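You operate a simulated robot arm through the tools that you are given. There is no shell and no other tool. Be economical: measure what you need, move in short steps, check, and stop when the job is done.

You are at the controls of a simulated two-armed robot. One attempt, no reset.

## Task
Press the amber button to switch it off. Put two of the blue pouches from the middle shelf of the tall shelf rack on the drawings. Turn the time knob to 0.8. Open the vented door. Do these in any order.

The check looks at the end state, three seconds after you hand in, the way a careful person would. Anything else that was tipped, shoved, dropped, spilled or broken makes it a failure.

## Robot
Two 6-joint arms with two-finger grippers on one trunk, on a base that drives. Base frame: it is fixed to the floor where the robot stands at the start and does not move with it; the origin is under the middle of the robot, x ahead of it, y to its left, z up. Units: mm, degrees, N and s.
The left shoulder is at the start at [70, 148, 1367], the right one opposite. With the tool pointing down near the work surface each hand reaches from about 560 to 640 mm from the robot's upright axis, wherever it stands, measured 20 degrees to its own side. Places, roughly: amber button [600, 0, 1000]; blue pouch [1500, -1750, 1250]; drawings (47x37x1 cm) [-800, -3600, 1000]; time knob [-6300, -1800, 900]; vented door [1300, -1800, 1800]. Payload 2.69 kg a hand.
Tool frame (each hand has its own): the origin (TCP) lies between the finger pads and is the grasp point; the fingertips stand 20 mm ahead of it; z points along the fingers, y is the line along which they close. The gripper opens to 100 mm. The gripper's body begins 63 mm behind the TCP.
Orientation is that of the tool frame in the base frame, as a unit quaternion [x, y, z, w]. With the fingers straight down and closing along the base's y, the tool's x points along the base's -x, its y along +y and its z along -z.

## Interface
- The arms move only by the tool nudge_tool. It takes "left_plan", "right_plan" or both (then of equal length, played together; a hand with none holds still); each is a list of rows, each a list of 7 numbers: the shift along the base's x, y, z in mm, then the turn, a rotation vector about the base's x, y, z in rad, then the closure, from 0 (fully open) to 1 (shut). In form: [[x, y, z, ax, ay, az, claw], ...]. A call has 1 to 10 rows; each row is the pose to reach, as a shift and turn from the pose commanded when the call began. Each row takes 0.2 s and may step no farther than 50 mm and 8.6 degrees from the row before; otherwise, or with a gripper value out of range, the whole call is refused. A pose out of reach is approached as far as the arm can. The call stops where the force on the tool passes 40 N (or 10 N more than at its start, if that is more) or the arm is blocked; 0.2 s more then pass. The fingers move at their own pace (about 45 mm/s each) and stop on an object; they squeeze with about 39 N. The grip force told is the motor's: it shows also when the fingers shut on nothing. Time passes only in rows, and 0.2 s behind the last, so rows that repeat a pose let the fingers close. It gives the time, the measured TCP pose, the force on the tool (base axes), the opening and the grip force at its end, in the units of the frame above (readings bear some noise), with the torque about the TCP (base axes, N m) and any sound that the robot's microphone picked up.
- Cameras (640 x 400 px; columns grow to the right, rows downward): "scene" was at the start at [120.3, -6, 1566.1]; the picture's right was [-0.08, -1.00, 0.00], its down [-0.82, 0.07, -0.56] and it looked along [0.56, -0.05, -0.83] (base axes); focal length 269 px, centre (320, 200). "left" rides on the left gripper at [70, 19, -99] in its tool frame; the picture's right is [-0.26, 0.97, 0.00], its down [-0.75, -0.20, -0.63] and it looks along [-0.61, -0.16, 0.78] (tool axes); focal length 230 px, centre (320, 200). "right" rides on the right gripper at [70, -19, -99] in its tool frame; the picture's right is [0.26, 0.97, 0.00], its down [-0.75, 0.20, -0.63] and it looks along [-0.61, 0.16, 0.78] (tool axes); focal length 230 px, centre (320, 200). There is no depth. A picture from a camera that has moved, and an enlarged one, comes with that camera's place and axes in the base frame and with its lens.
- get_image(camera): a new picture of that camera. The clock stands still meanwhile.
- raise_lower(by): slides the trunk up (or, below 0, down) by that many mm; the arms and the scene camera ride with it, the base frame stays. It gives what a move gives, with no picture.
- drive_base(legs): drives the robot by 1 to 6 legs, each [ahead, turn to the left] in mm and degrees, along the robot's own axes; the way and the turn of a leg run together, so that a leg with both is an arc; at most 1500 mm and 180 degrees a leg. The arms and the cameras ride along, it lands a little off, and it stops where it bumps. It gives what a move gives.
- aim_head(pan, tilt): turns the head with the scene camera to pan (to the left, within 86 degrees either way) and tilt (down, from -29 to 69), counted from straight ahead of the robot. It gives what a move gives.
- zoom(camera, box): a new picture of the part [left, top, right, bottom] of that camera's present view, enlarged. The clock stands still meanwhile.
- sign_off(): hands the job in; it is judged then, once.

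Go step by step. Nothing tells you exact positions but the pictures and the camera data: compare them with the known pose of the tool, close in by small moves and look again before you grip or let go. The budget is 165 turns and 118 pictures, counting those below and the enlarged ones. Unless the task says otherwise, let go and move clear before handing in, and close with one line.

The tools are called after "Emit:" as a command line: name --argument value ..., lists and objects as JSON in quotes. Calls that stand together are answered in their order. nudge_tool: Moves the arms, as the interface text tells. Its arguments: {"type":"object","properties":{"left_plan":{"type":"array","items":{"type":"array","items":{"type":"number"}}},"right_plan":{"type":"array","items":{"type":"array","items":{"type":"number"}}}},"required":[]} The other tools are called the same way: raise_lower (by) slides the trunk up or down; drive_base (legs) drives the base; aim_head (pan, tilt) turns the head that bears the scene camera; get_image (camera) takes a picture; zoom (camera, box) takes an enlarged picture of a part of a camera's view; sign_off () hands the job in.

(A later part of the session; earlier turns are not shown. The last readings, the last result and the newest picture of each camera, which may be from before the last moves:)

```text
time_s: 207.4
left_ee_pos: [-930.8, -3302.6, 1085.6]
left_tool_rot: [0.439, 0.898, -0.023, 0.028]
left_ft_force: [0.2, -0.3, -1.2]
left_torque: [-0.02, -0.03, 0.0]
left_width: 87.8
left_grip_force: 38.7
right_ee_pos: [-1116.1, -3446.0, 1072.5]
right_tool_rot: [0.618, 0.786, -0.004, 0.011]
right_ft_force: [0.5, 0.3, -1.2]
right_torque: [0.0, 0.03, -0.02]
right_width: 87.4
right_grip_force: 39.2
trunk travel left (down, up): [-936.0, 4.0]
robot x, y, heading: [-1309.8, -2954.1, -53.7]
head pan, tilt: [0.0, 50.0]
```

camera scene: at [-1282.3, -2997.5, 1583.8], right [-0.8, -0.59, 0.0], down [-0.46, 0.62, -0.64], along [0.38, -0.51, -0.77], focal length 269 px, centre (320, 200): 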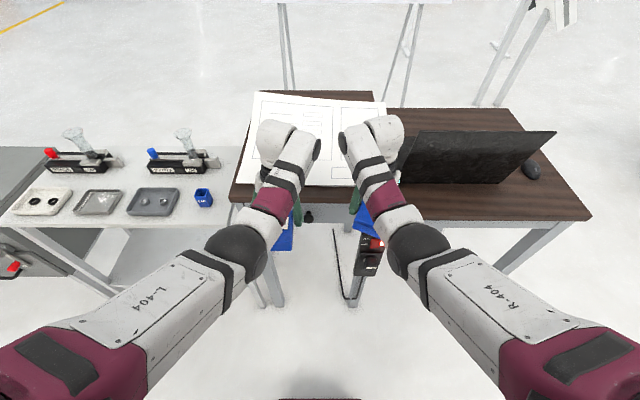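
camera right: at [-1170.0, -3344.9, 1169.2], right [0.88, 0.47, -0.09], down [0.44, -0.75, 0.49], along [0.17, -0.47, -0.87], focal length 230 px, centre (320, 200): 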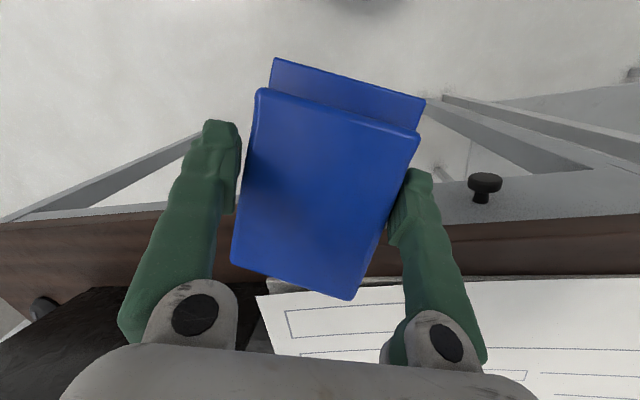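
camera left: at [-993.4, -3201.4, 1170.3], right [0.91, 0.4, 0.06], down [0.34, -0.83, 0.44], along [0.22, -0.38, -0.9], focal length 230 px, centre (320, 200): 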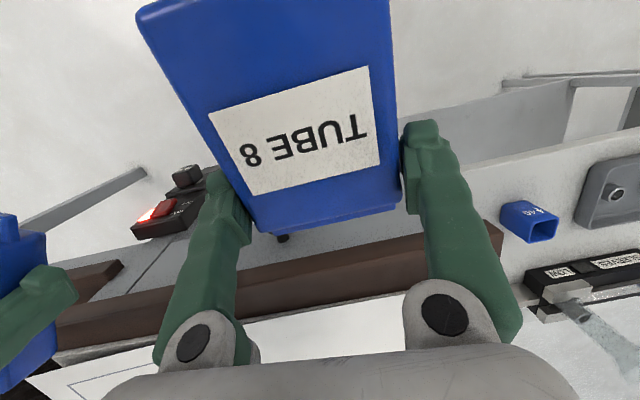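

Blocked at the same place, so it is a real contact at the table edge. I look with the left wrist camera at pouch versus table.

Emit:
get_image --camera "left"

Emit:
zoom --camera "scene" --box '[200, 100, 440, 250]'

```text
17 pictures are left
camera left: at [-963.2, -3228.3, 1180.3], right [0.92, 0.39, 0.0], down [0.28, -0.67, 0.68], along [0.27, -0.63, -0.73], focal length 230 px, centre (320, 200)
```

left: 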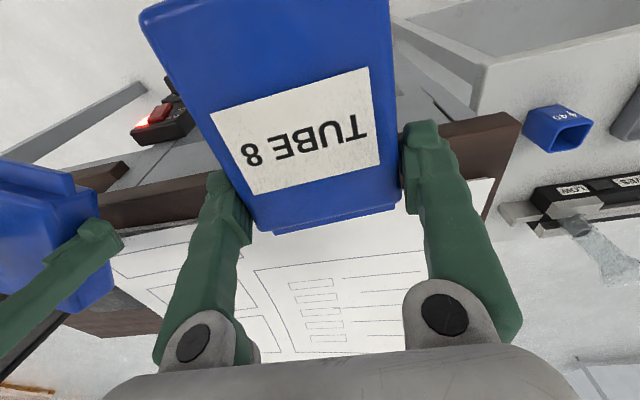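

```text
2.67 times, centred on (320, 175) of scene
camera zoom: at [-1239.6, -3055.2, 1584.5], right [-0.8, -0.59, 0.0], down [-0.45, 0.62, -0.64], along [0.38, -0.52, -0.77], focal length 718 px, centre (320, 267)
```

zoom: 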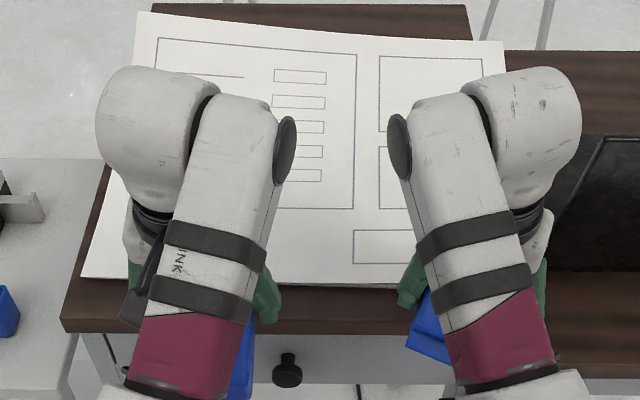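

The table top is near z≈1045 and the hands dipped onto its edge when braking. I back up 60 mm, raise and extend both hands to about z 1180, 620 ahead.

Emit:
drive_base --legs '[[-60, 0]]'

Emit:
nudge_tool --left_plan '[[14, -19, 20, 0.022, 0.01, -0.008, 1], [28, -37, 40, 0.044, 0.02, -0.016, 1], [41, -56, 60, 0.066, 0.029, -0.024, 1], [55, -74, 80, 0.066, 0.029, -0.024, 1], [68, -93, 95, 0.066, 0.029, -0.024, 1], [68, -93, 95, 0.066, 0.029, -0.024, 1]]' --right_plan '[[14, -19, 22, 0, 0, 0, 1], [28, -37, 44, 0, 0, 0, 1], [41, -56, 66, 0, 0, 0, 1], [55, -74, 88, 0, 0, 0, 1], [68, -93, 108, 0, 0, 0, 1], [68, -93, 108, 0, 0, 0, 1]]'

```text
time_s: 208.3
left_ee_pos: [-959.1, -3262.3, 1078.1]
left_tool_rot: [0.439, 0.898, -0.013, 0.019]
left_ft_force: [0.0, -1.3, -0.4]
left_torque: [0.06, -0.01, -0.02]
left_width: 88.1
left_grip_force: 39.3
right_ee_pos: [-1145.6, -3407.7, 1066.8]
right_tool_rot: [0.619, 0.786, -0.003, -0.002]
right_ft_force: [-0.1, 0.1, -1.2]
right_torque: [0.05, 0.04, 0.01]
right_width: 87.3
right_grip_force: 39.3
trunk travel left (down, up): [-936.0, 4.0]
robot x, y, heading: [-1350.6, -2908.6, -53.9]
head pan, tilt: [0.0, 50.0]
```

```text
time_s: 209.7
left_ee_pos: [-897.7, -3329.5, 1179.4]
left_tool_rot: [0.449, 0.893, 0.006, -0.004]
left_ft_force: [-0.5, 0.1, -0.1]
left_torque: [0.02, -0.02, 0.01]
left_width: 87.9
left_grip_force: 39.3
left hand out of reach, approached as far as the arm can: row 1, 2, 5, 6
right_ee_pos: [-1099.4, -3486.2, 1179.3]
right_tool_rot: [0.619, 0.786, -0.004, 0.0]
right_ft_force: [0.1, -0.1, -0.2]
right_torque: [0.03, -0.01, 0.01]
right_width: 87.0
right_grip_force: 39.3
right hand out of reach, approached as far as the arm can: row 1, 5, 6
trunk travel left (down, up): [-936.0, 4.0]
robot x, y, heading: [-1347.7, -2903.2, -53.6]
head pan, tilt: [0.0, 50.0]
```

Both hands are now at z≈1179. I drive forward in two separate 65 mm moves.

Emit:
drive_base --legs '[[65, 0]]'

Emit:
drive_base --legs '[[65, 0]]'

Emit:
nudge_tool --right_plan '[[16, 12, 0, 0, 0, 0, 1], [32, 24, 0, 0, 0, 0, 1], [32, 24, 0, 0, 0, 0, 1]]'

Emit:
get_image --camera "scene"

Emit:
get_image --camera "right"

```text
time_s: 210.7
left_ee_pos: [-826.6, -3438.0, 1167.6]
left_tool_rot: [0.45, 0.893, 0.013, -0.015]
left_ft_force: [-0.7, -0.7, -1.0]
left_torque: [0.03, 0.01, 0.0]
left_width: 87.7
left_grip_force: 39.3
right_ee_pos: [-1017.1, -3587.1, 1170.8]
right_tool_rot: [0.62, 0.785, -0.002, -0.009]
right_ft_force: [0.7, 0.0, -0.1]
right_torque: [0.01, 0.01, -0.04]
right_width: 86.6
right_grip_force: 38.7
trunk travel left (down, up): [-936.0, 4.0]
robot x, y, heading: [-1307.9, -2957.9, -53.6]
head pan, tilt: [0.0, 50.0]
```

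```text
time_s: 211.5
left_ee_pos: [-897.0, -3474.3, 1340.3]
left_tool_rot: [0.492, 0.845, -0.138, 0.159]
left_ft_force: [0.5, 4.0, -6.0]
left_torque: [-0.42, -0.01, -0.05]
left_width: 87.5
left_grip_force: 38.6
right_ee_pos: [-1094.0, -3511.3, 1151.6]
right_tool_rot: [0.657, 0.752, -0.013, -0.056]
right_ft_force: [1.3, 0.2, 3.8]
right_torque: [-0.03, -0.02, 0.0]
right_width: 86.8
right_grip_force: 38.7
trunk travel left (down, up): [-936.0, 4.0]
robot x, y, heading: [-1303.0, -2972.1, -53.9]
head pan, tilt: [0.0, 50.0]
stopped in leg 1: the robot was blocked; the commanded pose is now the measured one
```

```text
time_s: 212.3
left_ee_pos: [-878.4, -3487.6, 1309.3]
left_tool_rot: [0.485, 0.856, -0.115, 0.134]
left_ft_force: [-0.9, -4.2, 4.9]
left_torque: [0.43, -0.04, 0.04]
left_width: 87.1
left_grip_force: 38.8
right_ee_pos: [-1056.3, -3503.5, 1149.5]
right_tool_rot: [0.653, 0.752, -0.013, -0.091]
right_ft_force: [0.3, -0.9, -1.9]
right_torque: [0.05, 0.08, 0.0]
right_width: 86.4
right_grip_force: 39.2
trunk travel left (down, up): [-936.0, 4.0]
robot x, y, heading: [-1302.5, -2969.5, -53.9]
head pan, tilt: [0.0, 50.0]
```

```text
15 pictures are left
camera scene: at [-1217.7, -3089.1, 1583.9], right [-0.81, -0.59, 0.0], down [-0.46, 0.63, -0.63], along [0.37, -0.51, -0.78], focal length 269 px, centre (320, 200)
```

scene: 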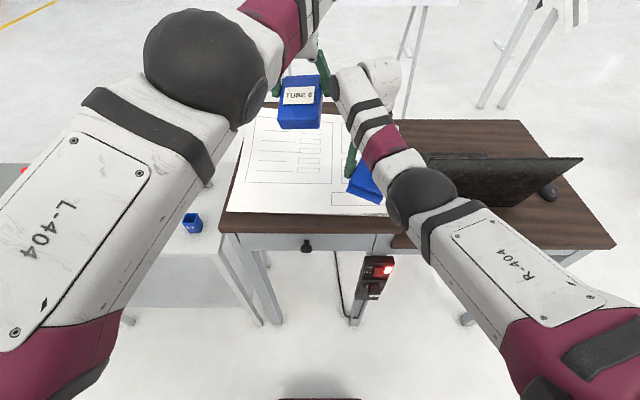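

```text
14 pictures are left
camera right: at [-1067.7, -3447.5, 1256.6], right [0.91, 0.4, -0.1], down [0.39, -0.77, 0.5], along [0.12, -0.5, -0.86], focal length 230 px, centre (320, 200)
```

right: 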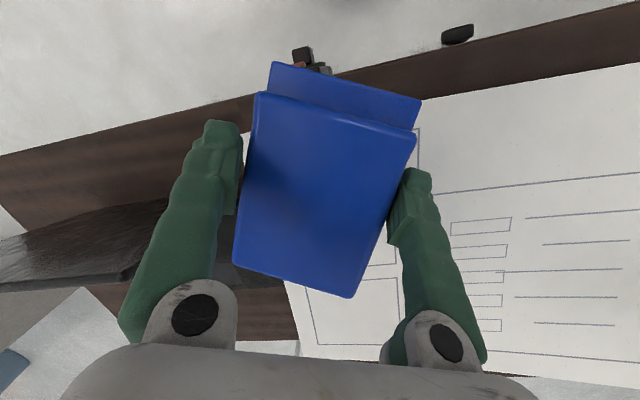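

The base itself is stopped by something under the table at f≈1585, so this is as near as I get. The left hand is already over the drawings (f≈2253, z≈1309); I lower it partway, leveling a bit, and check.

Emit:
nudge_tool --left_plan '[[8, 6, -15, 0.03, 0.01, 0, 1], [16, 12, -35, 0.06, 0.02, 0, 1], [24, 16, -60, 0.09, 0.03, 0, 1], [32, 20, -85, 0.12, 0.04, 0, 1], [40, 24, -110, 0.15, 0.05, 0, 1], [44, 24, -130, 0.17, 0.06, 0, 1]]'

Emit:
get_image --camera "scene"

```text
time_s: 213.7
left_ee_pos: [-833.6, -3399.6, 1146.0]
left_tool_rot: [0.475, 0.88, -0.015, 0.031]
left_ft_force: [0.2, -0.4, -1.6]
left_torque: [0.02, 0.0, -0.03]
left_width: 87.1
left_grip_force: 38.8
left hand out of reach, approached as far as the arm can: row 4, 5, 6
right_ee_pos: [-1061.6, -3492.8, 1150.0]
right_tool_rot: [0.65, 0.753, -0.015, -0.096]
right_ft_force: [0.7, -1.2, -0.1]
right_torque: [0.02, 0.04, 0.0]
right_width: 86.3
right_grip_force: 39.0
trunk travel left (down, up): [-936.0, 4.0]
robot x, y, heading: [-1302.1, -2964.8, -53.9]
head pan, tilt: [0.0, 50.0]
```

```text
13 pictures are left
camera scene: at [-1226.6, -3071.7, 1584.1], right [-0.81, -0.59, 0.0], down [-0.46, 0.62, -0.64], along [0.38, -0.52, -0.77], focal length 269 px, centre (320, 200)
```

scene: 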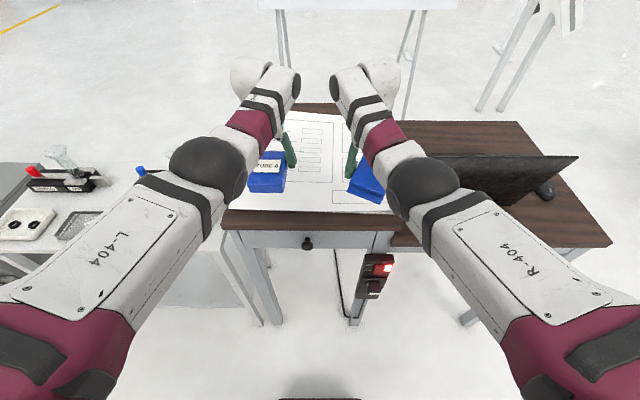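

Both pouches hover over the drawings; I want the left one ~60 mm deeper. Tilting the hand forward gives that reach.

Emit:
nudge_tool --left_plan '[[0, -8, 4, -0.081, -0.059, 0, 1], [2, -20, 6, -0.162, -0.118, 0, 1], [6, -34, 6, -0.242, -0.177, 0, 1], [12, -48, 6, -0.323, -0.236, 0, 1], [18, -60, 6, -0.404, -0.295, 0, 1], [18, -60, 6, -0.404, -0.295, 0, 1]]'

```text
time_s: 215.1
left_ee_pos: [-818.4, -3460.1, 1153.2]
left_tool_rot: [0.456, 0.844, -0.123, 0.254]
left_ft_force: [-0.2, 0.3, 0.0]
left_torque: [-0.01, 0.01, -0.02]
left_width: 87.0
left_grip_force: 38.6
right_ee_pos: [-1065.2, -3490.5, 1152.8]
right_tool_rot: [0.651, 0.753, -0.016, -0.095]
right_ft_force: [-0.1, -0.2, -0.8]
right_torque: [0.01, 0.0, 0.01]
right_width: 86.4
right_grip_force: 39.1
trunk travel left (down, up): [-936.0, 4.0]
robot x, y, heading: [-1306.6, -2964.5, -53.8]
head pan, tilt: [0.0, 50.0]
```

Now the left pouch is over the sheet. I lower slowly until I feel contact.

Emit:
nudge_tool --left_plan '[[0, 0, -12, 0, 0, 0, 1], [0, 0, -24, 0, 0, 0, 1], [0, 0, -34, 0, 0, 0, 1], [0, 0, -40, 0, 0, 0, 1]]'

Emit:
get_image --camera "scene"

```text
time_s: 216.1
left_ee_pos: [-818.0, -3459.4, 1114.9]
left_tool_rot: [0.455, 0.845, -0.122, 0.254]
left_ft_force: [-0.1, -0.4, 0.3]
left_torque: [-0.01, 0.0, 0.01]
left_width: 87.1
left_grip_force: 39.1
right_ee_pos: [-1065.7, -3490.4, 1152.4]
right_tool_rot: [0.65, 0.754, -0.015, -0.095]
right_ft_force: [-0.6, -0.6, -1.2]
right_torque: [0.03, 0.01, 0.01]
right_width: 86.2
right_grip_force: 39.0
trunk travel left (down, up): [-936.0, 4.0]
robot x, y, heading: [-1305.1, -2966.8, -53.7]
head pan, tilt: [0.0, 50.0]
```

```text
12 pictures are left
camera scene: at [-1230.2, -3068.5, 1584.6], right [-0.81, -0.59, 0.0], down [-0.45, 0.62, -0.64], along [0.38, -0.52, -0.77], focal length 269 px, centre (320, 200)
```

scene: 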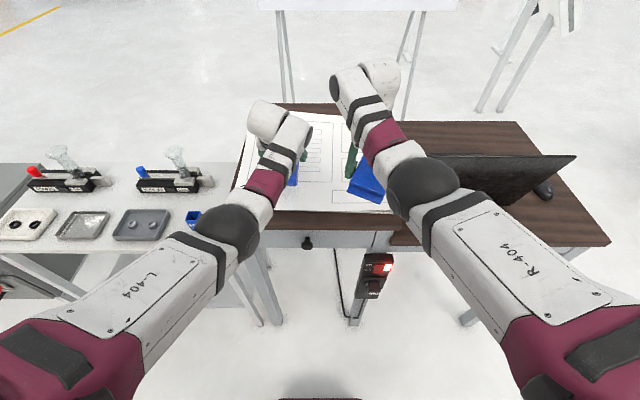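

Not touching yet. I keep lowering in small steps, watching the force.

Emit:
nudge_tool --left_plan '[[0, 0, -5, 0, 0, 0, 1], [0, 0, -10, 0, 0, 0, 1], [0, 0, -15, 0, 0, 0, 1], [0, 0, -20, 0, 0, 0, 1], [0, 0, -24, 0, 0, 0, 1], [0, 0, -28, 0, 0, 0, 1]]'

```text
time_s: 217.5
left_ee_pos: [-818.9, -3459.9, 1087.0]
left_tool_rot: [0.456, 0.844, -0.123, 0.254]
left_ft_force: [-0.3, -0.5, -1.0]
left_torque: [-0.02, -0.02, 0.0]
left_width: 87.0
left_grip_force: 39.2
right_ee_pos: [-1065.1, -3490.8, 1152.8]
right_tool_rot: [0.651, 0.753, -0.014, -0.094]
right_ft_force: [-0.3, 0.1, -0.1]
right_torque: [0.04, 0.01, 0.01]
right_width: 86.1
right_grip_force: 38.8
trunk travel left (down, up): [-936.0, 4.0]
robot x, y, heading: [-1302.9, -2964.2, -53.5]
head pan, tilt: [0.0, 50.0]
```

Emit:
nudge_tool --left_plan '[[0, 0, -6, 0, 0, 0, 1], [0, 0, -12, 0, 0, 0, 1], [0, 0, -17, 0, 0, 0, 1], [0, 0, -22, 0, 0, 0, 1], [0, 0, -26, 0, 0, 0, 1], [0, 0, -30, 0, 0, 0, 1]]'

Emit:
get_image --camera "left"

```text
time_s: 218.5
left_ee_pos: [-818.8, -3462.7, 1079.7]
left_tool_rot: [0.457, 0.838, -0.128, 0.268]
left_ft_force: [-4.3, 3.7, 18.0]
left_torque: [1.53, 0.19, 0.31]
left_width: 87.3
left_grip_force: 38.6
right_ee_pos: [-1067.3, -3488.6, 1153.2]
right_tool_rot: [0.651, 0.753, -0.014, -0.094]
right_ft_force: [0.7, 0.3, -1.0]
right_torque: [0.0, 0.02, 0.01]
right_width: 86.4
right_grip_force: 38.5
trunk travel left (down, up): [-936.0, 4.0]
robot x, y, heading: [-1305.2, -2964.6, -53.8]
head pan, tilt: [0.0, 50.0]
stopped in row 5 (left hand): the force on the tool passed its limit at 41 N (the readings are from after the stop); the commanded pose is now the measured one
```

```text
11 pictures are left
camera left: at [-866.4, -3357.4, 1122.9], right [0.92, 0.35, 0.18], down [-0.05, -0.35, 0.94], along [0.39, -0.87, -0.3], focal length 230 px, centre (320, 200)
```

left: 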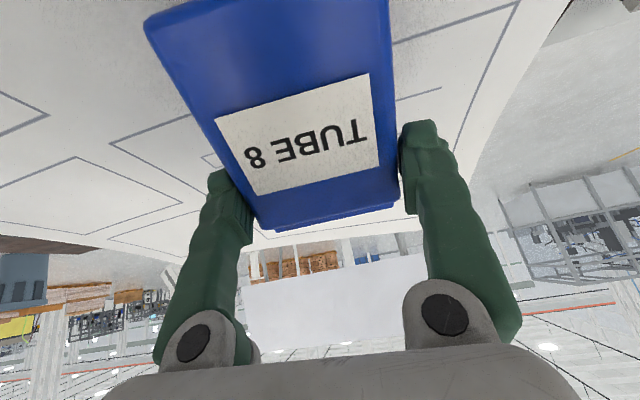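

The pouch's lower end rests on the sheet, well inside the drawing. I ease off slightly, open, wait, and withdraw along the hand's axis.

Emit:
nudge_tool --left_plan '[[0, 0, 1, 0, 0, 0, 0.9], [0, 0, 1, 0, 0, 0, 0.3], [0, 0, 1, 0, 0, 0, 0], [0, 0, 1, 0, 0, 0, 0], [-4, 6, 10, 0, 0, 0, 0], [-12, 17, 30, 0, 0, 0, 0], [-22, 30, 54, 0, 0, 0, 0], [-34, 46, 82, 0, 0, 0, 0]]'

Emit:
get_image --camera "left"

```text
time_s: 220.3
left_ee_pos: [-851.9, -3417.2, 1157.6]
left_tool_rot: [0.457, 0.84, -0.125, 0.264]
left_ft_force: [-0.6, -0.1, 0.0]
left_torque: [-0.01, -0.01, 0.04]
left_width: 100.1
left_grip_force: 0.1
right_ee_pos: [-1066.3, -3489.9, 1153.5]
right_tool_rot: [0.651, 0.753, -0.015, -0.095]
right_ft_force: [0.6, 0.3, -0.7]
right_torque: [0.03, 0.0, 0.03]
right_width: 86.1
right_grip_force: 38.4
trunk travel left (down, up): [-936.0, 4.0]
robot x, y, heading: [-1302.0, -2963.6, -53.7]
head pan, tilt: [0.0, 50.0]
```

```text
10 pictures are left
camera left: at [-899.8, -3311.3, 1201.8], right [0.92, 0.35, 0.17], down [-0.04, -0.35, 0.94], along [0.39, -0.87, -0.31], focal length 230 px, centre (320, 200)
```

left: 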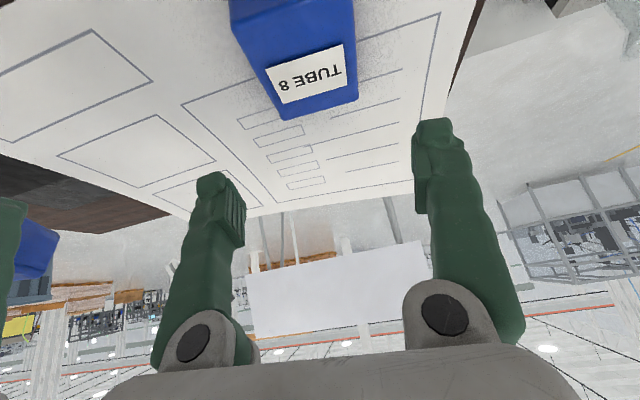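

TUBE 8 now lies on the drawings. Next the right hand: tilt forward and move it over the right part of the sheet.

Emit:
nudge_tool --right_plan '[[10, -4, 2, -0.085, -0.062, 0, 1], [22, -14, 4, -0.169, -0.124, 0, 1], [36, -26, 4, -0.254, -0.187, 0, 1], [50, -38, 4, -0.338, -0.249, 0, 1], [64, -50, 4, -0.423, -0.311, 0, 1], [76, -59, 4, -0.507, -0.373, 0, 1], [76, -59, 4, -0.507, -0.373, 0, 1]]'

Emit:
get_image --camera "scene"

```text
time_s: 221.9
left_ee_pos: [-850.0, -3417.7, 1156.7]
left_tool_rot: [0.457, 0.84, -0.126, 0.264]
left_ft_force: [0.5, -0.7, 0.5]
left_torque: [0.0, 0.01, -0.02]
left_width: 100.0
left_grip_force: 0.0
right_ee_pos: [-988.8, -3549.5, 1155.4]
right_tool_rot: [0.646, 0.729, -0.083, 0.211]
right_ft_force: [1.1, 0.0, -0.8]
right_torque: [0.04, 0.0, -0.01]
right_width: 85.9
right_grip_force: 38.9
trunk travel left (down, up): [-936.0, 4.0]
robot x, y, heading: [-1304.3, -2969.4, -53.6]
head pan, tilt: [0.0, 50.0]
```

```text
9 pictures are left
camera scene: at [-1230.3, -3068.6, 1584.6], right [-0.81, -0.59, 0.0], down [-0.45, 0.62, -0.64], along [0.38, -0.52, -0.77], focal length 269 px, centre (320, 200)
```

scene: 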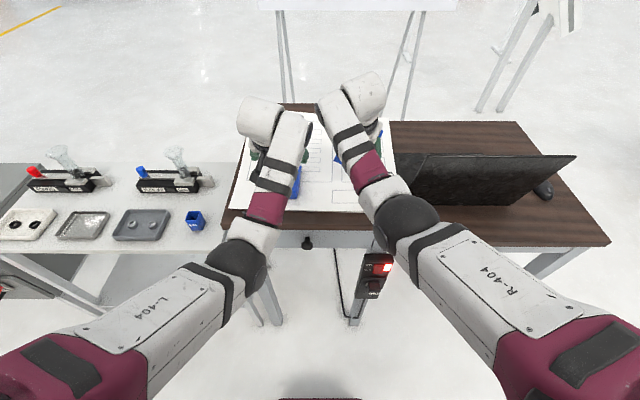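

The right pouch is over the sheet at f≈2236, e≈2929. I lower it until contact.

Emit:
nudge_tool --right_plan '[[0, 0, -15, 0, 0, 0, 1], [0, 0, -30, 0, 0, 0, 1], [0, 0, -43, 0, 0, 0, 1], [0, 0, -53, 0, 0, 0, 1], [0, 0, -60, 0, 0, 0, 1], [0, 0, -66, 0, 0, 0, 1], [0, 0, -72, 0, 0, 0, 1], [0, 0, -77, 0, 0, 0, 1], [0, 0, -82, 0, 0, 0, 1], [0, 0, -87, 0, 0, 0, 1]]'

```text
time_s: 224.1
left_ee_pos: [-850.8, -3416.8, 1155.8]
left_tool_rot: [0.456, 0.84, -0.126, 0.265]
left_ft_force: [0.3, -0.5, 0.5]
left_torque: [0.0, -0.01, -0.05]
left_width: 100.0
left_grip_force: 0.0
right_ee_pos: [-988.8, -3549.7, 1070.9]
right_tool_rot: [0.646, 0.729, -0.083, 0.211]
right_ft_force: [-0.6, -1.3, 2.5]
right_torque: [0.0, 0.08, 0.05]
right_width: 85.6
right_grip_force: 38.8
trunk travel left (down, up): [-936.0, 4.0]
robot x, y, heading: [-1306.5, -2966.9, -53.6]
head pan, tilt: [0.0, 50.0]
```

Contact just begins. I open, let it settle, and withdraw along the hand's axis.

Emit:
nudge_tool --right_plan '[[0, 0, -2, 0, 0, 0, 0.9], [0, 0, -2, 0, 0, 0, 0.3], [0, 0, -2, 0, 0, 0, 0], [0, 0, -2, 0, 0, 0, 0], [-2, 4, 8, 0, 0, 0, 0], [-7, 13, 28, 0, 0, 0, 0], [-13, 25, 55, 0, 0, 0, 0], [-19, 37, 83, 0, 0, 0, 0]]'

Emit:
get_image --camera "right"

```text
time_s: 225.9
left_ee_pos: [-850.4, -3416.8, 1157.3]
left_tool_rot: [0.457, 0.84, -0.127, 0.264]
left_ft_force: [0.0, -0.7, 0.0]
left_torque: [-0.02, 0.01, 0.02]
left_width: 100.0
left_grip_force: 0.1
right_ee_pos: [-1008.6, -3511.9, 1153.7]
right_tool_rot: [0.645, 0.73, -0.083, 0.211]
right_ft_force: [-0.4, -0.2, -0.2]
right_torque: [0.0, 0.02, 0.0]
right_width: 100.1
right_grip_force: 0.0
trunk travel left (down, up): [-936.0, 4.0]
robot x, y, heading: [-1301.8, -2968.7, -53.8]
head pan, tilt: [0.0, 50.0]
```

```text
8 pictures are left
camera right: at [-1051.1, -3412.8, 1209.8], right [0.92, 0.38, 0.04], down [0.13, -0.4, 0.91], along [0.36, -0.83, -0.42], focal length 230 px, centre (320, 200)
```

right: 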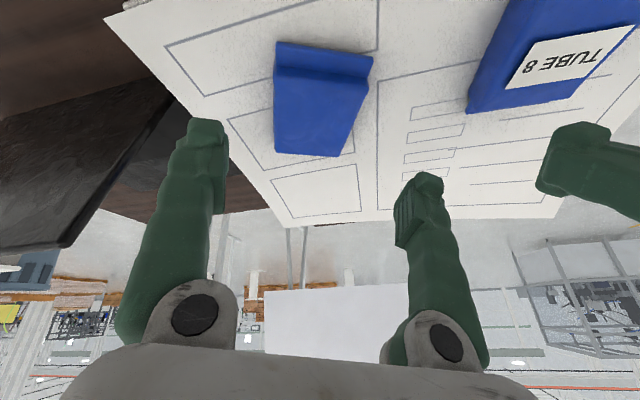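

Both pouches rest well inside the drawings. I back away straight, then bring the hands in.

Emit:
drive_base --legs '[[-80, 0]]'

Emit:
drive_base --legs '[[-220, 0]]'

Emit:
nudge_tool --left_plan '[[8, 0, -20, 0.08, 0.06, 0, 0], [16, 0, -40, 0.16, 0.12, 0, 0.4], [24, 2, -60, 0.24, 0.18, 0, 0.8], [32, 4, -80, 0.32, 0.24, 0, 1], [32, 10, -95, 0.38, 0.28, 0, 1], [32, 16, -110, 0.42, 0.31, 0, 1]]' --right_plan '[[-8, 0, -20, 0.08, 0.06, 0.03, 0], [-16, 0, -40, 0.16, 0.12, 0.06, 0.4], [-24, 4, -60, 0.24, 0.18, 0.09, 0.8], [-32, 8, -80, 0.32, 0.24, 0.12, 1], [-38, 14, -95, 0.34, 0.25, 0.15, 1], [-44, 20, -110, 0.34, 0.25, 0.18, 1]]'

Emit:
drive_base --legs '[[0, -100]]'

Emit:
aim_head --pan -25 --tilt 12

Emit:
get_image --camera "scene"

```text
time_s: 227.0
left_ee_pos: [-887.7, -3367.0, 1147.5]
left_tool_rot: [0.457, 0.842, -0.123, 0.259]
left_ft_force: [0.6, 0.1, -1.7]
left_torque: [-0.02, 0.03, -0.04]
left_width: 99.8
left_grip_force: 0.1
right_ee_pos: [-1046.2, -3461.4, 1144.7]
right_tool_rot: [0.647, 0.731, -0.081, 0.203]
right_ft_force: [-1.0, -1.7, -0.6]
right_torque: [0.03, 0.03, 0.03]
right_width: 99.9
right_grip_force: 0.1
trunk travel left (down, up): [-936.0, 4.0]
robot x, y, heading: [-1354.0, -2903.5, -53.5]
head pan, tilt: [0.0, 50.0]
```

```text
time_s: 228.0
left_ee_pos: [-959.8, -3272.3, 1164.2]
left_tool_rot: [0.455, 0.842, -0.122, 0.262]
left_ft_force: [0.1, -0.1, -0.7]
left_torque: [0.06, 0.01, 0.01]
left_width: 100.0
left_grip_force: 0.0
right_ee_pos: [-1124.8, -3373.4, 1153.9]
right_tool_rot: [0.654, 0.725, -0.095, 0.196]
right_ft_force: [1.1, -0.5, -1.3]
right_torque: [-0.05, 0.01, -0.02]
right_width: 100.1
right_grip_force: 0.1
trunk travel left (down, up): [-936.0, 4.0]
robot x, y, heading: [-1378.6, -2866.9, -53.6]
head pan, tilt: [0.0, 50.0]
stopped in leg 1: the robot was blocked; the commanded pose is now the measured one
```

```text
time_s: 229.4
left_ee_pos: [-921.2, -3262.8, 1049.3]
left_tool_rot: [0.476, 0.879, -0.01, 0.026]
left_ft_force: [0.0, 0.1, 0.2]
left_torque: [-0.02, 0.0, 0.02]
left_width: 0.1
left_grip_force: 3.1
right_ee_pos: [-1163.0, -3357.8, 1041.4]
right_tool_rot: [0.592, 0.805, -0.031, -0.003]
right_ft_force: [0.0, 0.2, -0.1]
right_torque: [0.0, 0.04, 0.03]
right_width: 0.0
right_grip_force: 3.8
trunk travel left (down, up): [-936.0, 4.0]
robot x, y, heading: [-1377.0, -2865.7, -53.8]
head pan, tilt: [0.0, 50.0]
```

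```text
time_s: 234.0
left_ee_pos: [-1846.6, -3250.0, 1048.1]
left_tool_rot: [0.979, 0.203, -0.027, 0.008]
left_ft_force: [0.2, -0.3, 0.3]
left_torque: [0.0, 0.01, -0.01]
left_width: 0.0
left_grip_force: 29.4
right_ee_pos: [-1901.0, -2996.0, 1040.5]
right_tool_rot: [0.997, 0.067, -0.017, -0.027]
right_ft_force: [0.0, 0.4, -0.4]
right_torque: [-0.03, 0.01, -0.03]
right_width: 0.2
right_grip_force: 29.3
trunk travel left (down, up): [-936.0, 4.0]
robot x, y, heading: [-1380.5, -2867.0, -153.6]
head pan, tilt: [0.0, 50.0]
```

```text
time_s: 235.0
left_ee_pos: [-1848.5, -3248.5, 1048.1]
left_tool_rot: [0.979, 0.203, -0.027, 0.009]
left_ft_force: [0.9, 0.7, 0.7]
left_torque: [-0.02, -0.04, 0.0]
left_width: 0.0
left_grip_force: 29.2
right_ee_pos: [-1901.6, -2995.9, 1040.5]
right_tool_rot: [0.997, 0.067, -0.018, -0.026]
right_ft_force: [-0.7, 0.6, -0.3]
right_torque: [0.03, 0.01, 0.02]
right_width: 0.0
right_grip_force: 29.5
trunk travel left (down, up): [-936.0, 4.0]
robot x, y, heading: [-1376.8, -2864.6, -153.6]
head pan, tilt: [-25.0, 12.0]
```

```text
7 pictures are left
camera scene: at [-1517.2, -2890.6, 1643.1], right [-0.03, 1.0, 0.0], down [0.21, 0.01, -0.98], along [-0.98, -0.03, -0.21], focal length 269 px, centre (320, 200)
```

scene: 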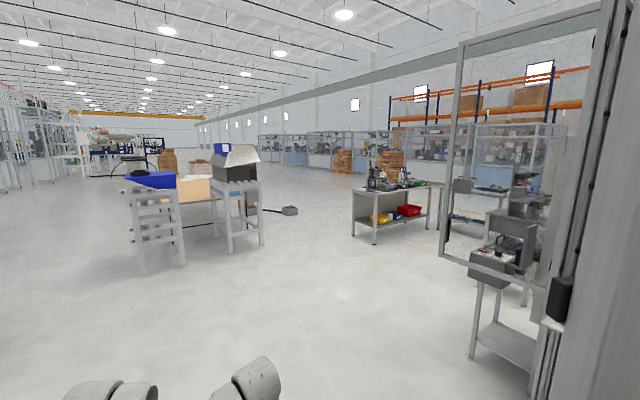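

I have 7 pictures left. The bench in the middle distance at column ~390 matches the knob's place. I zoom in on it once.

Emit:
zoom --camera "scene" --box '[340, 150, 452, 220]'

```text
5.71 times, centred on (396, 185) of scene
camera zoom: at [-1517.2, -2890.6, 1643.1], right [-0.03, 1.0, 0.0], down [0.21, 0.01, -0.98], along [-0.98, -0.03, -0.21], focal length 1539 px, centre (-114, 286)
```

zoom: 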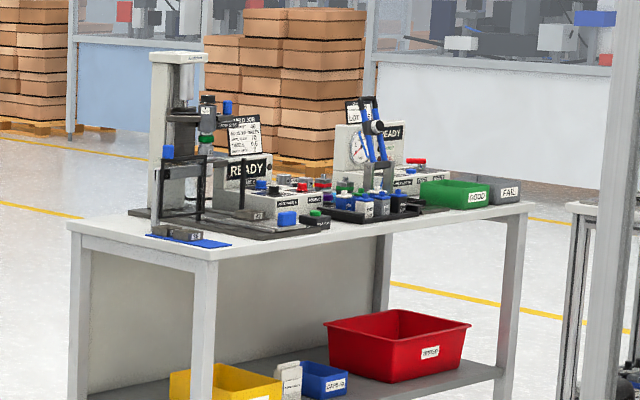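

The knob's bench faces along -e, and I'll stand in front of it. I first drive across open floor to a waypoint left of the open gate.

Emit:
drive_base --legs '[[0, -35.2]]'

Emit:
drive_base --legs '[[1500, 0]]'

Emit:
drive_base --legs '[[1500, 0]]'

Emit:
aim_head --pan -25 --tilt 15

Emit:
get_image --camera "scene"

```text
time_s: 236.5
left_ee_pos: [-1949.2, -3069.5, 1048.5]
left_tool_rot: [0.999, 0.03, -0.029, 0.001]
left_ft_force: [-0.2, 0.2, 0.2]
left_torque: [0.01, 0.01, 0.02]
left_width: 0.1
left_grip_force: 29.8
right_ee_pos: [-1911.4, -2818.9, 1042.0]
right_tool_rot: [0.994, -0.102, -0.012, -0.027]
right_ft_force: [-0.2, -0.8, 0.0]
right_torque: [0.01, -0.02, -0.04]
right_width: 0.0
right_grip_force: 29.1
trunk travel left (down, up): [-936.0, 4.0]
robot x, y, heading: [-1375.0, -2864.1, -173.2]
head pan, tilt: [-25.0, 12.0]
stopped in leg 1: the robot was blocked; the commanded pose is now the measured one
```

```text
time_s: 238.7
left_ee_pos: [-2123.5, -3030.0, 1073.8]
left_tool_rot: [0.998, 0.018, -0.059, 0.029]
left_ft_force: [1.0, -1.0, 0.1]
left_torque: [0.02, 0.04, 0.01]
left_width: 0.0
left_grip_force: 29.4
right_ee_pos: [-2097.1, -2777.2, 1037.1]
right_tool_rot: [0.995, -0.102, -0.014, -0.005]
right_ft_force: [0.6, 0.8, -0.3]
right_torque: [-0.15, 0.09, -0.01]
right_width: 0.0
right_grip_force: 29.3
trunk travel left (down, up): [-936.0, 4.0]
robot x, y, heading: [-1562.3, -2884.4, -173.5]
head pan, tilt: [-25.0, 12.0]
stopped in leg 1: the robot was blocked; the commanded pose is now the measured one
```

```text
time_s: 239.4
left_ee_pos: [-2137.3, -3047.8, 1104.9]
left_tool_rot: [0.984, 0.114, -0.107, 0.088]
left_ft_force: [1.1, 0.1, 1.0]
left_torque: [0.02, 0.06, -0.02]
left_width: 0.2
left_grip_force: 29.0
right_ee_pos: [-2103.4, -2664.1, 1013.9]
right_tool_rot: [0.993, -0.117, -0.021, 0.02]
right_ft_force: [0.4, 0.4, -0.6]
right_torque: [-0.01, 0.01, 0.02]
right_width: 0.0
right_grip_force: 29.1
trunk travel left (down, up): [-936.0, 4.0]
robot x, y, heading: [-1563.4, -2890.5, -173.0]
head pan, tilt: [-25.0, 12.0]
stopped in leg 1: the robot was blocked; the commanded pose is now the measured one
```

```text
time_s: 240.1
left_ee_pos: [-2140.0, -3047.7, 1110.2]
left_tool_rot: [0.983, 0.114, -0.113, 0.088]
left_ft_force: [0.3, -0.5, -3.2]
left_torque: [-0.04, 0.12, 0.01]
left_width: 0.0
left_grip_force: 29.1
right_ee_pos: [-2106.2, -2664.5, 1012.7]
right_tool_rot: [0.993, -0.116, -0.021, 0.019]
right_ft_force: [0.6, 0.6, -0.3]
right_torque: [0.04, 0.02, 0.01]
right_width: 0.0
right_grip_force: 29.5
trunk travel left (down, up): [-936.0, 4.0]
robot x, y, heading: [-1566.0, -2889.5, -173.2]
head pan, tilt: [-25.0, 15.0]
```

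```text
5 pictures are left
camera scene: at [-1691.8, -2991.9, 1644.1], right [0.31, 0.95, 0.07], down [0.24, -0.01, -0.97], along [-0.92, 0.32, -0.23], focal length 269 px, centre (320, 200)
```

scene: 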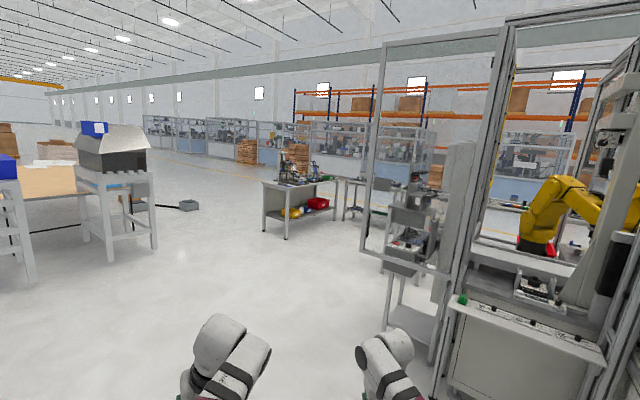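

The body is rolled and the arms got deflected: the arms' cramped inward pose seems to disturb driving. I restore both arms to the relaxed starting pose, where driving went well.

Emit:
nudge_tool --left_plan '[[21, -16, -22, 0.038, -0.043, -0.022, 1], [42, -32, -44, 0.076, -0.086, -0.045, 1], [62, -47, -66, 0.114, -0.13, -0.067, 1], [83, -63, -88, 0.152, -0.173, -0.09, 1], [104, -79, -110, 0.19, -0.216, -0.112, 1], [104, -79, -110, 0.19, -0.216, -0.112, 1]]' --right_plan '[[7, -15, -3, 0.008, -0.008, 0.07, 1], [14, -30, -5, 0.016, -0.016, 0.141, 1], [20, -45, -8, 0.025, -0.024, 0.212, 1], [27, -60, -10, 0.033, -0.032, 0.282, 1], [34, -75, -13, 0.041, -0.04, 0.353, 1], [34, -75, -13, 0.041, -0.04, 0.353, 1]]'

Emit:
aim_head --pan 0 --tilt 15

Emit:
drive_base --legs '[[0, -5]]'

```text
time_s: 240.4
left_ee_pos: [-2182.0, -3040.2, 1166.8]
left_tool_rot: [0.963, 0.156, -0.208, 0.067]
left_ft_force: [0.4, 2.7, 0.4]
left_torque: [-0.17, 0.01, 0.06]
left_width: 0.0
left_grip_force: 29.5
right_ee_pos: [-2119.9, -2615.7, 1015.2]
right_tool_rot: [0.993, -0.089, -0.056, 0.044]
right_ft_force: [-0.3, 1.3, -0.9]
right_torque: [-0.16, -0.02, 0.02]
right_width: 0.0
right_grip_force: 29.7
trunk travel left (down, up): [-936.0, 4.0]
robot x, y, heading: [-1564.5, -2888.0, -173.5]
head pan, tilt: [-25.0, 15.0]
stopped in row 1 (left hand): the arm was blocked; the commanded pose is now the measured one
```

```text
time_s: 241.3
left_ee_pos: [-2174.2, -2947.6, 1137.5]
left_tool_rot: [0.977, 0.098, -0.171, 0.081]
left_ft_force: [0.4, 0.0, 0.8]
left_torque: [0.09, 0.02, -0.03]
left_width: 0.2
left_grip_force: 29.7
right_ee_pos: [-2109.5, -2596.2, 978.5]
right_tool_rot: [0.993, -0.101, -0.009, 0.057]
right_ft_force: [0.8, -1.4, 0.8]
right_torque: [0.18, 0.01, -0.01]
right_width: 0.2
right_grip_force: 28.9
trunk travel left (down, up): [-936.0, 4.0]
robot x, y, heading: [-1565.5, -2888.2, -173.4]
head pan, tilt: [0.0, 15.0]
```

```text
time_s: 242.2
left_ee_pos: [-2181.3, -2893.9, 1131.4]
left_tool_rot: [0.981, 0.055, -0.17, 0.07]
left_ft_force: [-0.1, -0.4, -0.8]
left_torque: [0.04, -0.03, -0.03]
left_width: 0.0
left_grip_force: 29.4
right_ee_pos: [-2086.4, -2553.1, 978.8]
right_tool_rot: [0.988, -0.143, -0.011, 0.054]
right_ft_force: [0.6, 0.5, -0.6]
right_torque: [0.03, -0.03, -0.01]
right_width: 0.1
right_grip_force: 29.7
trunk travel left (down, up): [-936.0, 4.0]
robot x, y, heading: [-1568.1, -2887.6, -178.4]
head pan, tilt: [0.0, 15.0]
```

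The hands drift as if the body were leaning. I let it settle and re-read without moving.

Emit:
nudge_tool --right_plan '[[0, 0, 0, 0, 0, 0, 1], [0, 0, 0, 0, 0, 0, 1], [0, 0, 0, 0, 0, 0, 1], [0, 0, 0, 0, 0, 0, 1], [0, 0, 0, 0, 0, 0, 1], [0, 0, 0, 0, 0, 0, 1]]'

```text
time_s: 243.6
left_ee_pos: [-2179.0, -2892.8, 1131.1]
left_tool_rot: [0.981, 0.054, -0.172, 0.07]
left_ft_force: [0.2, 0.0, -0.1]
left_torque: [0.0, 0.01, -0.01]
left_width: 0.0
left_grip_force: 29.6
right_ee_pos: [-2084.4, -2552.1, 978.3]
right_tool_rot: [0.988, -0.141, -0.013, 0.056]
right_ft_force: [0.4, 0.3, 0.4]
right_torque: [0.02, -0.03, -0.01]
right_width: 0.0
right_grip_force: 29.0
trunk travel left (down, up): [-936.0, 4.0]
robot x, y, heading: [-1564.3, -2887.0, -178.3]
head pan, tilt: [0.0, 15.0]
```

It is stable now. I bring both arms back to the relaxed pose.

Emit:
nudge_tool --left_plan '[[10, -32, -10, 0.02, -0.05, -0.01, 1], [20, -64, -25, 0.04, -0.1, -0.02, 1], [40, -96, -45, 0.066, -0.16, -0.035, 1], [62, -128, -70, 0.09, -0.22, -0.05, 1], [90, -158, -100, 0.12, -0.28, -0.065, 1], [118, -188, -131, 0.146, -0.344, -0.079, 1], [118, -188, -131, 0.146, -0.344, -0.079, 1]]' --right_plan '[[0, 0, 4, 0, 0, 0, 1], [4, -23, 8, 0.02, -0.005, 0.06, 1], [8, -46, 11, 0.04, -0.01, 0.12, 1], [12, -70, 14, 0.06, -0.014, 0.18, 1], [18, -105, 18, 0.09, -0.02, 0.25, 1], [24, -139, 22, 0.113, -0.024, 0.313, 1], [24, -139, 22, 0.113, -0.024, 0.313, 1]]'

Emit:
drive_base --legs '[[0, -9]]'

Emit:
drive_base --legs '[[300, 0]]'

```text
refused: row 5 steps farther than a row can; nothing moved
```

```text
time_s: 244.7
left_ee_pos: [-2174.4, -2804.7, 1130.7]
left_tool_rot: [0.983, -0.02, -0.174, 0.056]
left_ft_force: [-1.1, -0.3, -1.6]
left_torque: [-0.03, -0.05, 0.04]
left_width: 0.0
left_grip_force: 29.4
right_ee_pos: [-2029.0, -2480.0, 980.1]
right_tool_rot: [0.975, -0.217, -0.016, 0.052]
right_ft_force: [-0.3, -1.5, 0.5]
right_torque: [0.08, -0.02, -0.02]
right_width: 0.0
right_grip_force: 30.0
trunk travel left (down, up): [-936.0, 4.0]
robot x, y, heading: [-1564.3, -2890.1, 173.0]
head pan, tilt: [0.0, 15.0]
```

```text
time_s: 246.7
left_ee_pos: [-2468.3, -2764.1, 1132.8]
left_tool_rot: [0.982, -0.022, -0.177, 0.057]
left_ft_force: [-0.7, 0.6, -0.6]
left_torque: [0.0, 0.0, 0.03]
left_width: 0.1
left_grip_force: 29.1
right_ee_pos: [-2322.8, -2440.0, 979.9]
right_tool_rot: [0.974, -0.219, -0.018, 0.056]
right_ft_force: [0.1, -0.3, -0.2]
right_torque: [0.02, 0.0, 0.03]
right_width: 0.0
right_grip_force: 29.7
trunk travel left (down, up): [-936.0, 4.0]
robot x, y, heading: [-1862.6, -2851.0, 173.0]
head pan, tilt: [0.0, 15.0]
```

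Driving works again. I redo the arm move with smaller steps in the present heading.

Emit:
nudge_tool --left_plan '[[12, -29, -18, 0.013, -0.052, -0.011, 1], [25, -58, -37, 0.026, -0.103, -0.023, 1], [38, -87, -56, 0.039, -0.155, -0.034, 1], [51, -116, -75, 0.053, -0.207, -0.045, 1], [64, -145, -94, 0.066, -0.259, -0.056, 1], [76, -174, -112, 0.079, -0.31, -0.068, 1], [89, -203, -131, 0.092, -0.362, -0.079, 1], [89, -203, -131, 0.092, -0.362, -0.079, 1]]' --right_plan '[[0, -20, 3, 0.015, -0.006, 0.045, 1], [1, -40, 6, 0.031, -0.012, 0.089, 1], [1, -60, 9, 0.046, -0.018, 0.134, 1], [2, -81, 13, 0.062, -0.023, 0.179, 1], [2, -101, 16, 0.077, -0.029, 0.224, 1], [3, -121, 19, 0.093, -0.035, 0.268, 1], [3, -141, 22, 0.108, -0.041, 0.313, 1], [3, -141, 22, 0.108, -0.041, 0.313, 1]]'

Emit:
drive_base --legs '[[1400, 0]]'

```text
time_s: 248.5
left_ee_pos: [-2380.1, -2966.3, 1000.6]
left_tool_rot: [0.998, -0.061, 0.003, 0.002]
left_ft_force: [-0.8, -0.4, 0.2]
left_torque: [-0.02, 0.01, 0.0]
left_width: 0.0
left_grip_force: 29.3
right_ee_pos: [-2321.9, -2581.1, 1001.4]
right_tool_rot: [0.998, -0.063, 0.0, 0.0]
right_ft_force: [0.0, -0.1, -0.2]
right_torque: [-0.02, 0.01, 0.01]
right_width: 0.0
right_grip_force: 29.3
trunk travel left (down, up): [-936.0, 4.0]
robot x, y, heading: [-1865.7, -2850.0, 172.7]
head pan, tilt: [0.0, 15.0]
```

```text
time_s: 255.5
left_ee_pos: [-3771.2, -2812.8, 1001.7]
left_tool_rot: [0.999, -0.054, 0.001, 0.001]
left_ft_force: [-0.4, -0.3, 0.2]
left_torque: [0.0, 0.01, 0.02]
left_width: 0.0
left_grip_force: 29.8
right_ee_pos: [-3718.8, -2427.0, 1000.1]
right_tool_rot: [0.998, -0.056, 0.0, 0.0]
right_ft_force: [-0.8, -0.2, 0.4]
right_torque: [0.02, 0.01, 0.02]
right_width: 0.0
right_grip_force: 29.4
trunk travel left (down, up): [-936.0, 4.0]
robot x, y, heading: [-3255.0, -2690.8, 173.8]
head pan, tilt: [0.0, 15.0]
```

Driving is smooth now, and I'm past the gate. I turn toward the bench and drive to a spot about 600 mm in front of it, then face it.

Emit:
drive_base --legs '[[0, -26]]'

Emit:
drive_base --legs '[[1360, 0]]'

Emit:
drive_base --legs '[[1360, 0]]'

Emit:
drive_base --legs '[[0, 69]]'

Emit:
aim_head --pan 0 --tilt 35

Emit:
get_image --camera "scene"

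```text
time_s: 257.2
left_ee_pos: [-3773.8, -2575.6, 999.8]
left_tool_rot: [0.961, -0.278, 0.001, 0.0]
left_ft_force: [-0.5, 0.1, 0.4]
left_torque: [0.03, 0.02, -0.03]
left_width: 0.0
left_grip_force: 29.6
right_ee_pos: [-3556.7, -2251.4, 1001.4]
right_tool_rot: [0.96, -0.279, 0.001, -0.001]
right_ft_force: [-0.4, -0.5, 1.1]
right_torque: [0.0, -0.04, -0.01]
right_width: 0.0
right_grip_force: 29.5
trunk travel left (down, up): [-936.0, 4.0]
robot x, y, heading: [-3260.4, -2693.2, 147.7]
head pan, tilt: [0.0, 15.0]
```

```text
time_s: 264.1
left_ee_pos: [-4931.0, -1837.5, 1000.3]
left_tool_rot: [0.96, -0.28, 0.001, 0.001]
left_ft_force: [-1.1, -0.4, 1.0]
left_torque: [-0.02, -0.02, -0.03]
left_width: 0.1
left_grip_force: 29.5
right_ee_pos: [-4711.5, -1515.4, 1001.3]
right_tool_rot: [0.96, -0.281, 0.001, 0.0]
right_ft_force: [0.0, 0.2, -0.8]
right_torque: [0.01, -0.01, -0.01]
right_width: 0.3
right_grip_force: 29.2
trunk travel left (down, up): [-936.0, 4.0]
robot x, y, heading: [-4415.3, -1957.5, 147.5]
head pan, tilt: [0.0, 15.0]
```

```text
time_s: 270.8
left_ee_pos: [-6073.7, -1114.4, 1000.0]
left_tool_rot: [0.961, -0.277, 0.001, 0.001]
left_ft_force: [0.2, -0.8, 0.0]
left_torque: [-0.01, -0.01, -0.02]
left_width: 0.2
left_grip_force: 29.2
right_ee_pos: [-5857.7, -792.2, 1001.4]
right_tool_rot: [0.96, -0.279, 0.0, -0.001]
right_ft_force: [-0.2, -0.8, -0.6]
right_torque: [0.02, 0.06, 0.0]
right_width: 0.0
right_grip_force: 29.3
trunk travel left (down, up): [-936.0, 4.0]
robot x, y, heading: [-5560.8, -1232.3, 147.8]
head pan, tilt: [0.0, 15.0]
```

```text
time_s: 274.2
left_ee_pos: [-5854.1, -1671.3, 1000.5]
left_tool_rot: [0.95, 0.313, 0.002, 0.0]
left_ft_force: [0.3, 0.1, 0.2]
left_torque: [0.0, 0.0, 0.0]
left_width: 0.0
left_grip_force: 29.0
right_ee_pos: [-6077.0, -1352.0, 1001.3]
right_tool_rot: [0.95, 0.312, 0.0, 0.0]
right_ft_force: [0.2, -0.3, 0.5]
right_torque: [0.0, 0.0, -0.01]
right_width: 0.1
right_grip_force: 29.9
trunk travel left (down, up): [-936.0, 4.0]
robot x, y, heading: [-5557.1, -1235.6, -143.4]
head pan, tilt: [0.0, 15.0]
```

```text
time_s: 275.1
left_ee_pos: [-5853.8, -1671.5, 997.9]
left_tool_rot: [0.95, 0.313, 0.002, 0.0]
left_ft_force: [-0.5, -0.5, -0.5]
left_torque: [0.01, -0.03, -0.01]
left_width: 0.0
left_grip_force: 29.0
right_ee_pos: [-6077.5, -1350.9, 1001.1]
right_tool_rot: [0.95, 0.313, -0.001, 0.0]
right_ft_force: [-0.3, 0.3, 0.0]
right_torque: [-0.02, 0.01, -0.02]
right_width: 0.1
right_grip_force: 29.9
trunk travel left (down, up): [-936.0, 4.0]
robot x, y, heading: [-5558.5, -1231.7, -143.5]
head pan, tilt: [0.0, 35.0]
```

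```text
4 pictures are left
camera scene: at [-5669.9, -1315.0, 1606.4], right [-0.6, 0.8, 0.0], down [0.46, 0.34, -0.82], along [-0.66, -0.49, -0.57], focal length 269 px, centre (320, 200)
```

scene: 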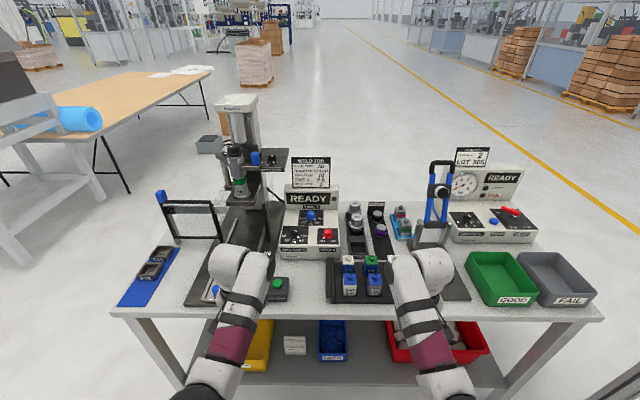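

I'm in front of the welding bench. The READY control box with its knobs is in view; I zoom on it.

Emit:
zoom --camera "scene" --box '[262, 188, 370, 255]'

```text
5.93 times, centred on (316, 222) of scene
camera zoom: at [-5669.9, -1315.0, 1606.4], right [-0.6, 0.8, 0.0], down [0.46, 0.34, -0.82], along [-0.66, -0.49, -0.57], focal length 1596 px, centre (344, 73)
```

zoom: 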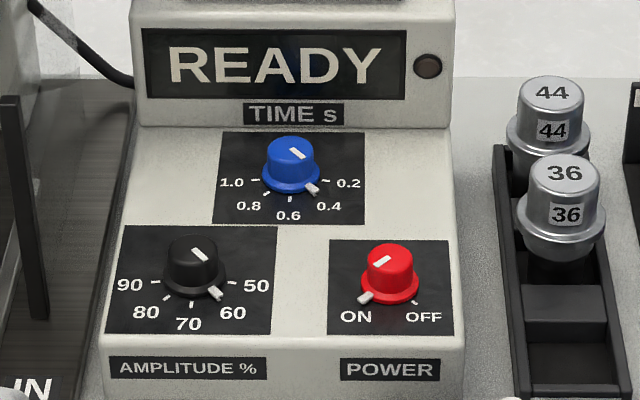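

The blue TIME knob sits near (-6300,-1825), panel roughly horizontal at z≈950, pointer presently about 0.35. I raise the hands, turn 12° right and drive in so the left hand gets it at a comfortable angle.

Emit:
nudge_tool --left_plan '[[-8, -6, 25, 0, 0, 0, 1], [-16, -12, 50, 0, 0, 0, 0.8], [-24, -18, 80, 0, 0, 0, 0.6], [-32, -24, 110, 0, 0, 0, 0.5]]' --right_plan '[[0, 0, 15, 0, 0, 0, 1], [0, 0, 30, 0, 0, 0, 1], [0, 0, 40, 0, 0, 0, 1], [0, 0, 40, 0, 0, 0, 1]]'

Emit:
drive_base --legs '[[0, -12]]'

Emit:
drive_base --legs '[[300, 0]]'

```text
time_s: 276.1
left_ee_pos: [-5902.2, -1704.5, 1096.7]
left_tool_rot: [0.95, 0.313, 0.003, 0.0]
left_ft_force: [0.1, -0.2, -0.8]
left_torque: [0.01, -0.02, 0.01]
left_width: 50.1
left_grip_force: 0.2
left hand out of reach, approached as far as the arm can: row 3, 4
right_ee_pos: [-6083.7, -1357.6, 1028.7]
right_tool_rot: [0.95, 0.312, 0.0, 0.0]
right_ft_force: [-0.5, -0.1, -0.4]
right_torque: [0.0, -0.03, -0.01]
right_width: 0.3
right_grip_force: 29.8
right hand out of reach, approached as far as the arm can: row 2, 3, 4
trunk travel left (down, up): [-936.0, 4.0]
robot x, y, heading: [-5558.2, -1232.6, -143.4]
head pan, tilt: [0.0, 35.0]
```

```text
time_s: 277.2
left_ee_pos: [-5990.3, -1625.4, 1095.9]
left_tool_rot: [0.977, 0.213, 0.002, -0.001]
left_ft_force: [-0.2, -0.2, 0.7]
left_torque: [0.02, 0.01, 0.01]
left_width: 50.2
left_grip_force: 0.0
right_ee_pos: [-6097.4, -1248.5, 1029.0]
right_tool_rot: [0.977, 0.212, 0.0, 0.0]
right_ft_force: [-0.9, -0.7, 0.2]
right_torque: [0.02, -0.04, 0.0]
right_width: 0.0
right_grip_force: 29.7
trunk travel left (down, up): [-936.0, 4.0]
robot x, y, heading: [-5559.1, -1233.6, -155.5]
head pan, tilt: [0.0, 35.0]
```

```text
time_s: 279.3
left_ee_pos: [-6263.5, -1746.9, 1096.7]
left_tool_rot: [0.977, 0.212, 0.001, 0.001]
left_ft_force: [0.0, -0.4, 0.0]
left_torque: [-0.02, 0.03, -0.03]
left_width: 50.0
left_grip_force: 0.0
right_ee_pos: [-6369.2, -1369.6, 1029.1]
right_tool_rot: [0.978, 0.21, -0.001, 0.0]
right_ft_force: [0.5, -0.4, 0.5]
right_torque: [0.01, 0.04, 0.02]
right_width: 0.0
right_grip_force: 29.6
trunk travel left (down, up): [-936.0, 4.0]
robot x, y, heading: [-5829.7, -1356.1, -155.4]
head pan, tilt: [0.0, 35.0]
```

I take one left wrist picture to locate the knob precisely.

Emit:
get_image --camera "left"

```text
2 pictures are left
camera left: at [-6193.6, -1733.5, 1197.5], right [0.17, -0.99, 0.0], down [-0.77, -0.13, 0.63], along [-0.62, -0.11, -0.78], focal length 230 px, centre (320, 200)
```

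left: 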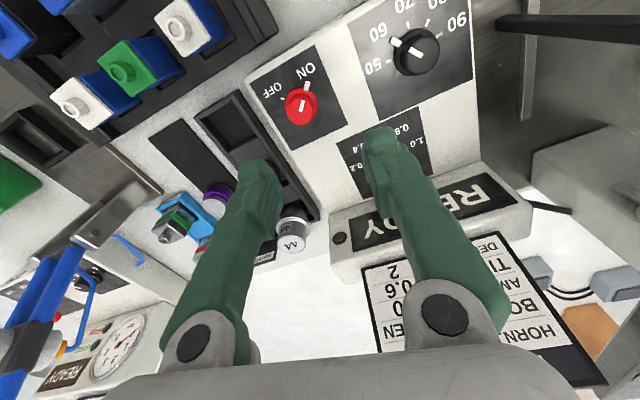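

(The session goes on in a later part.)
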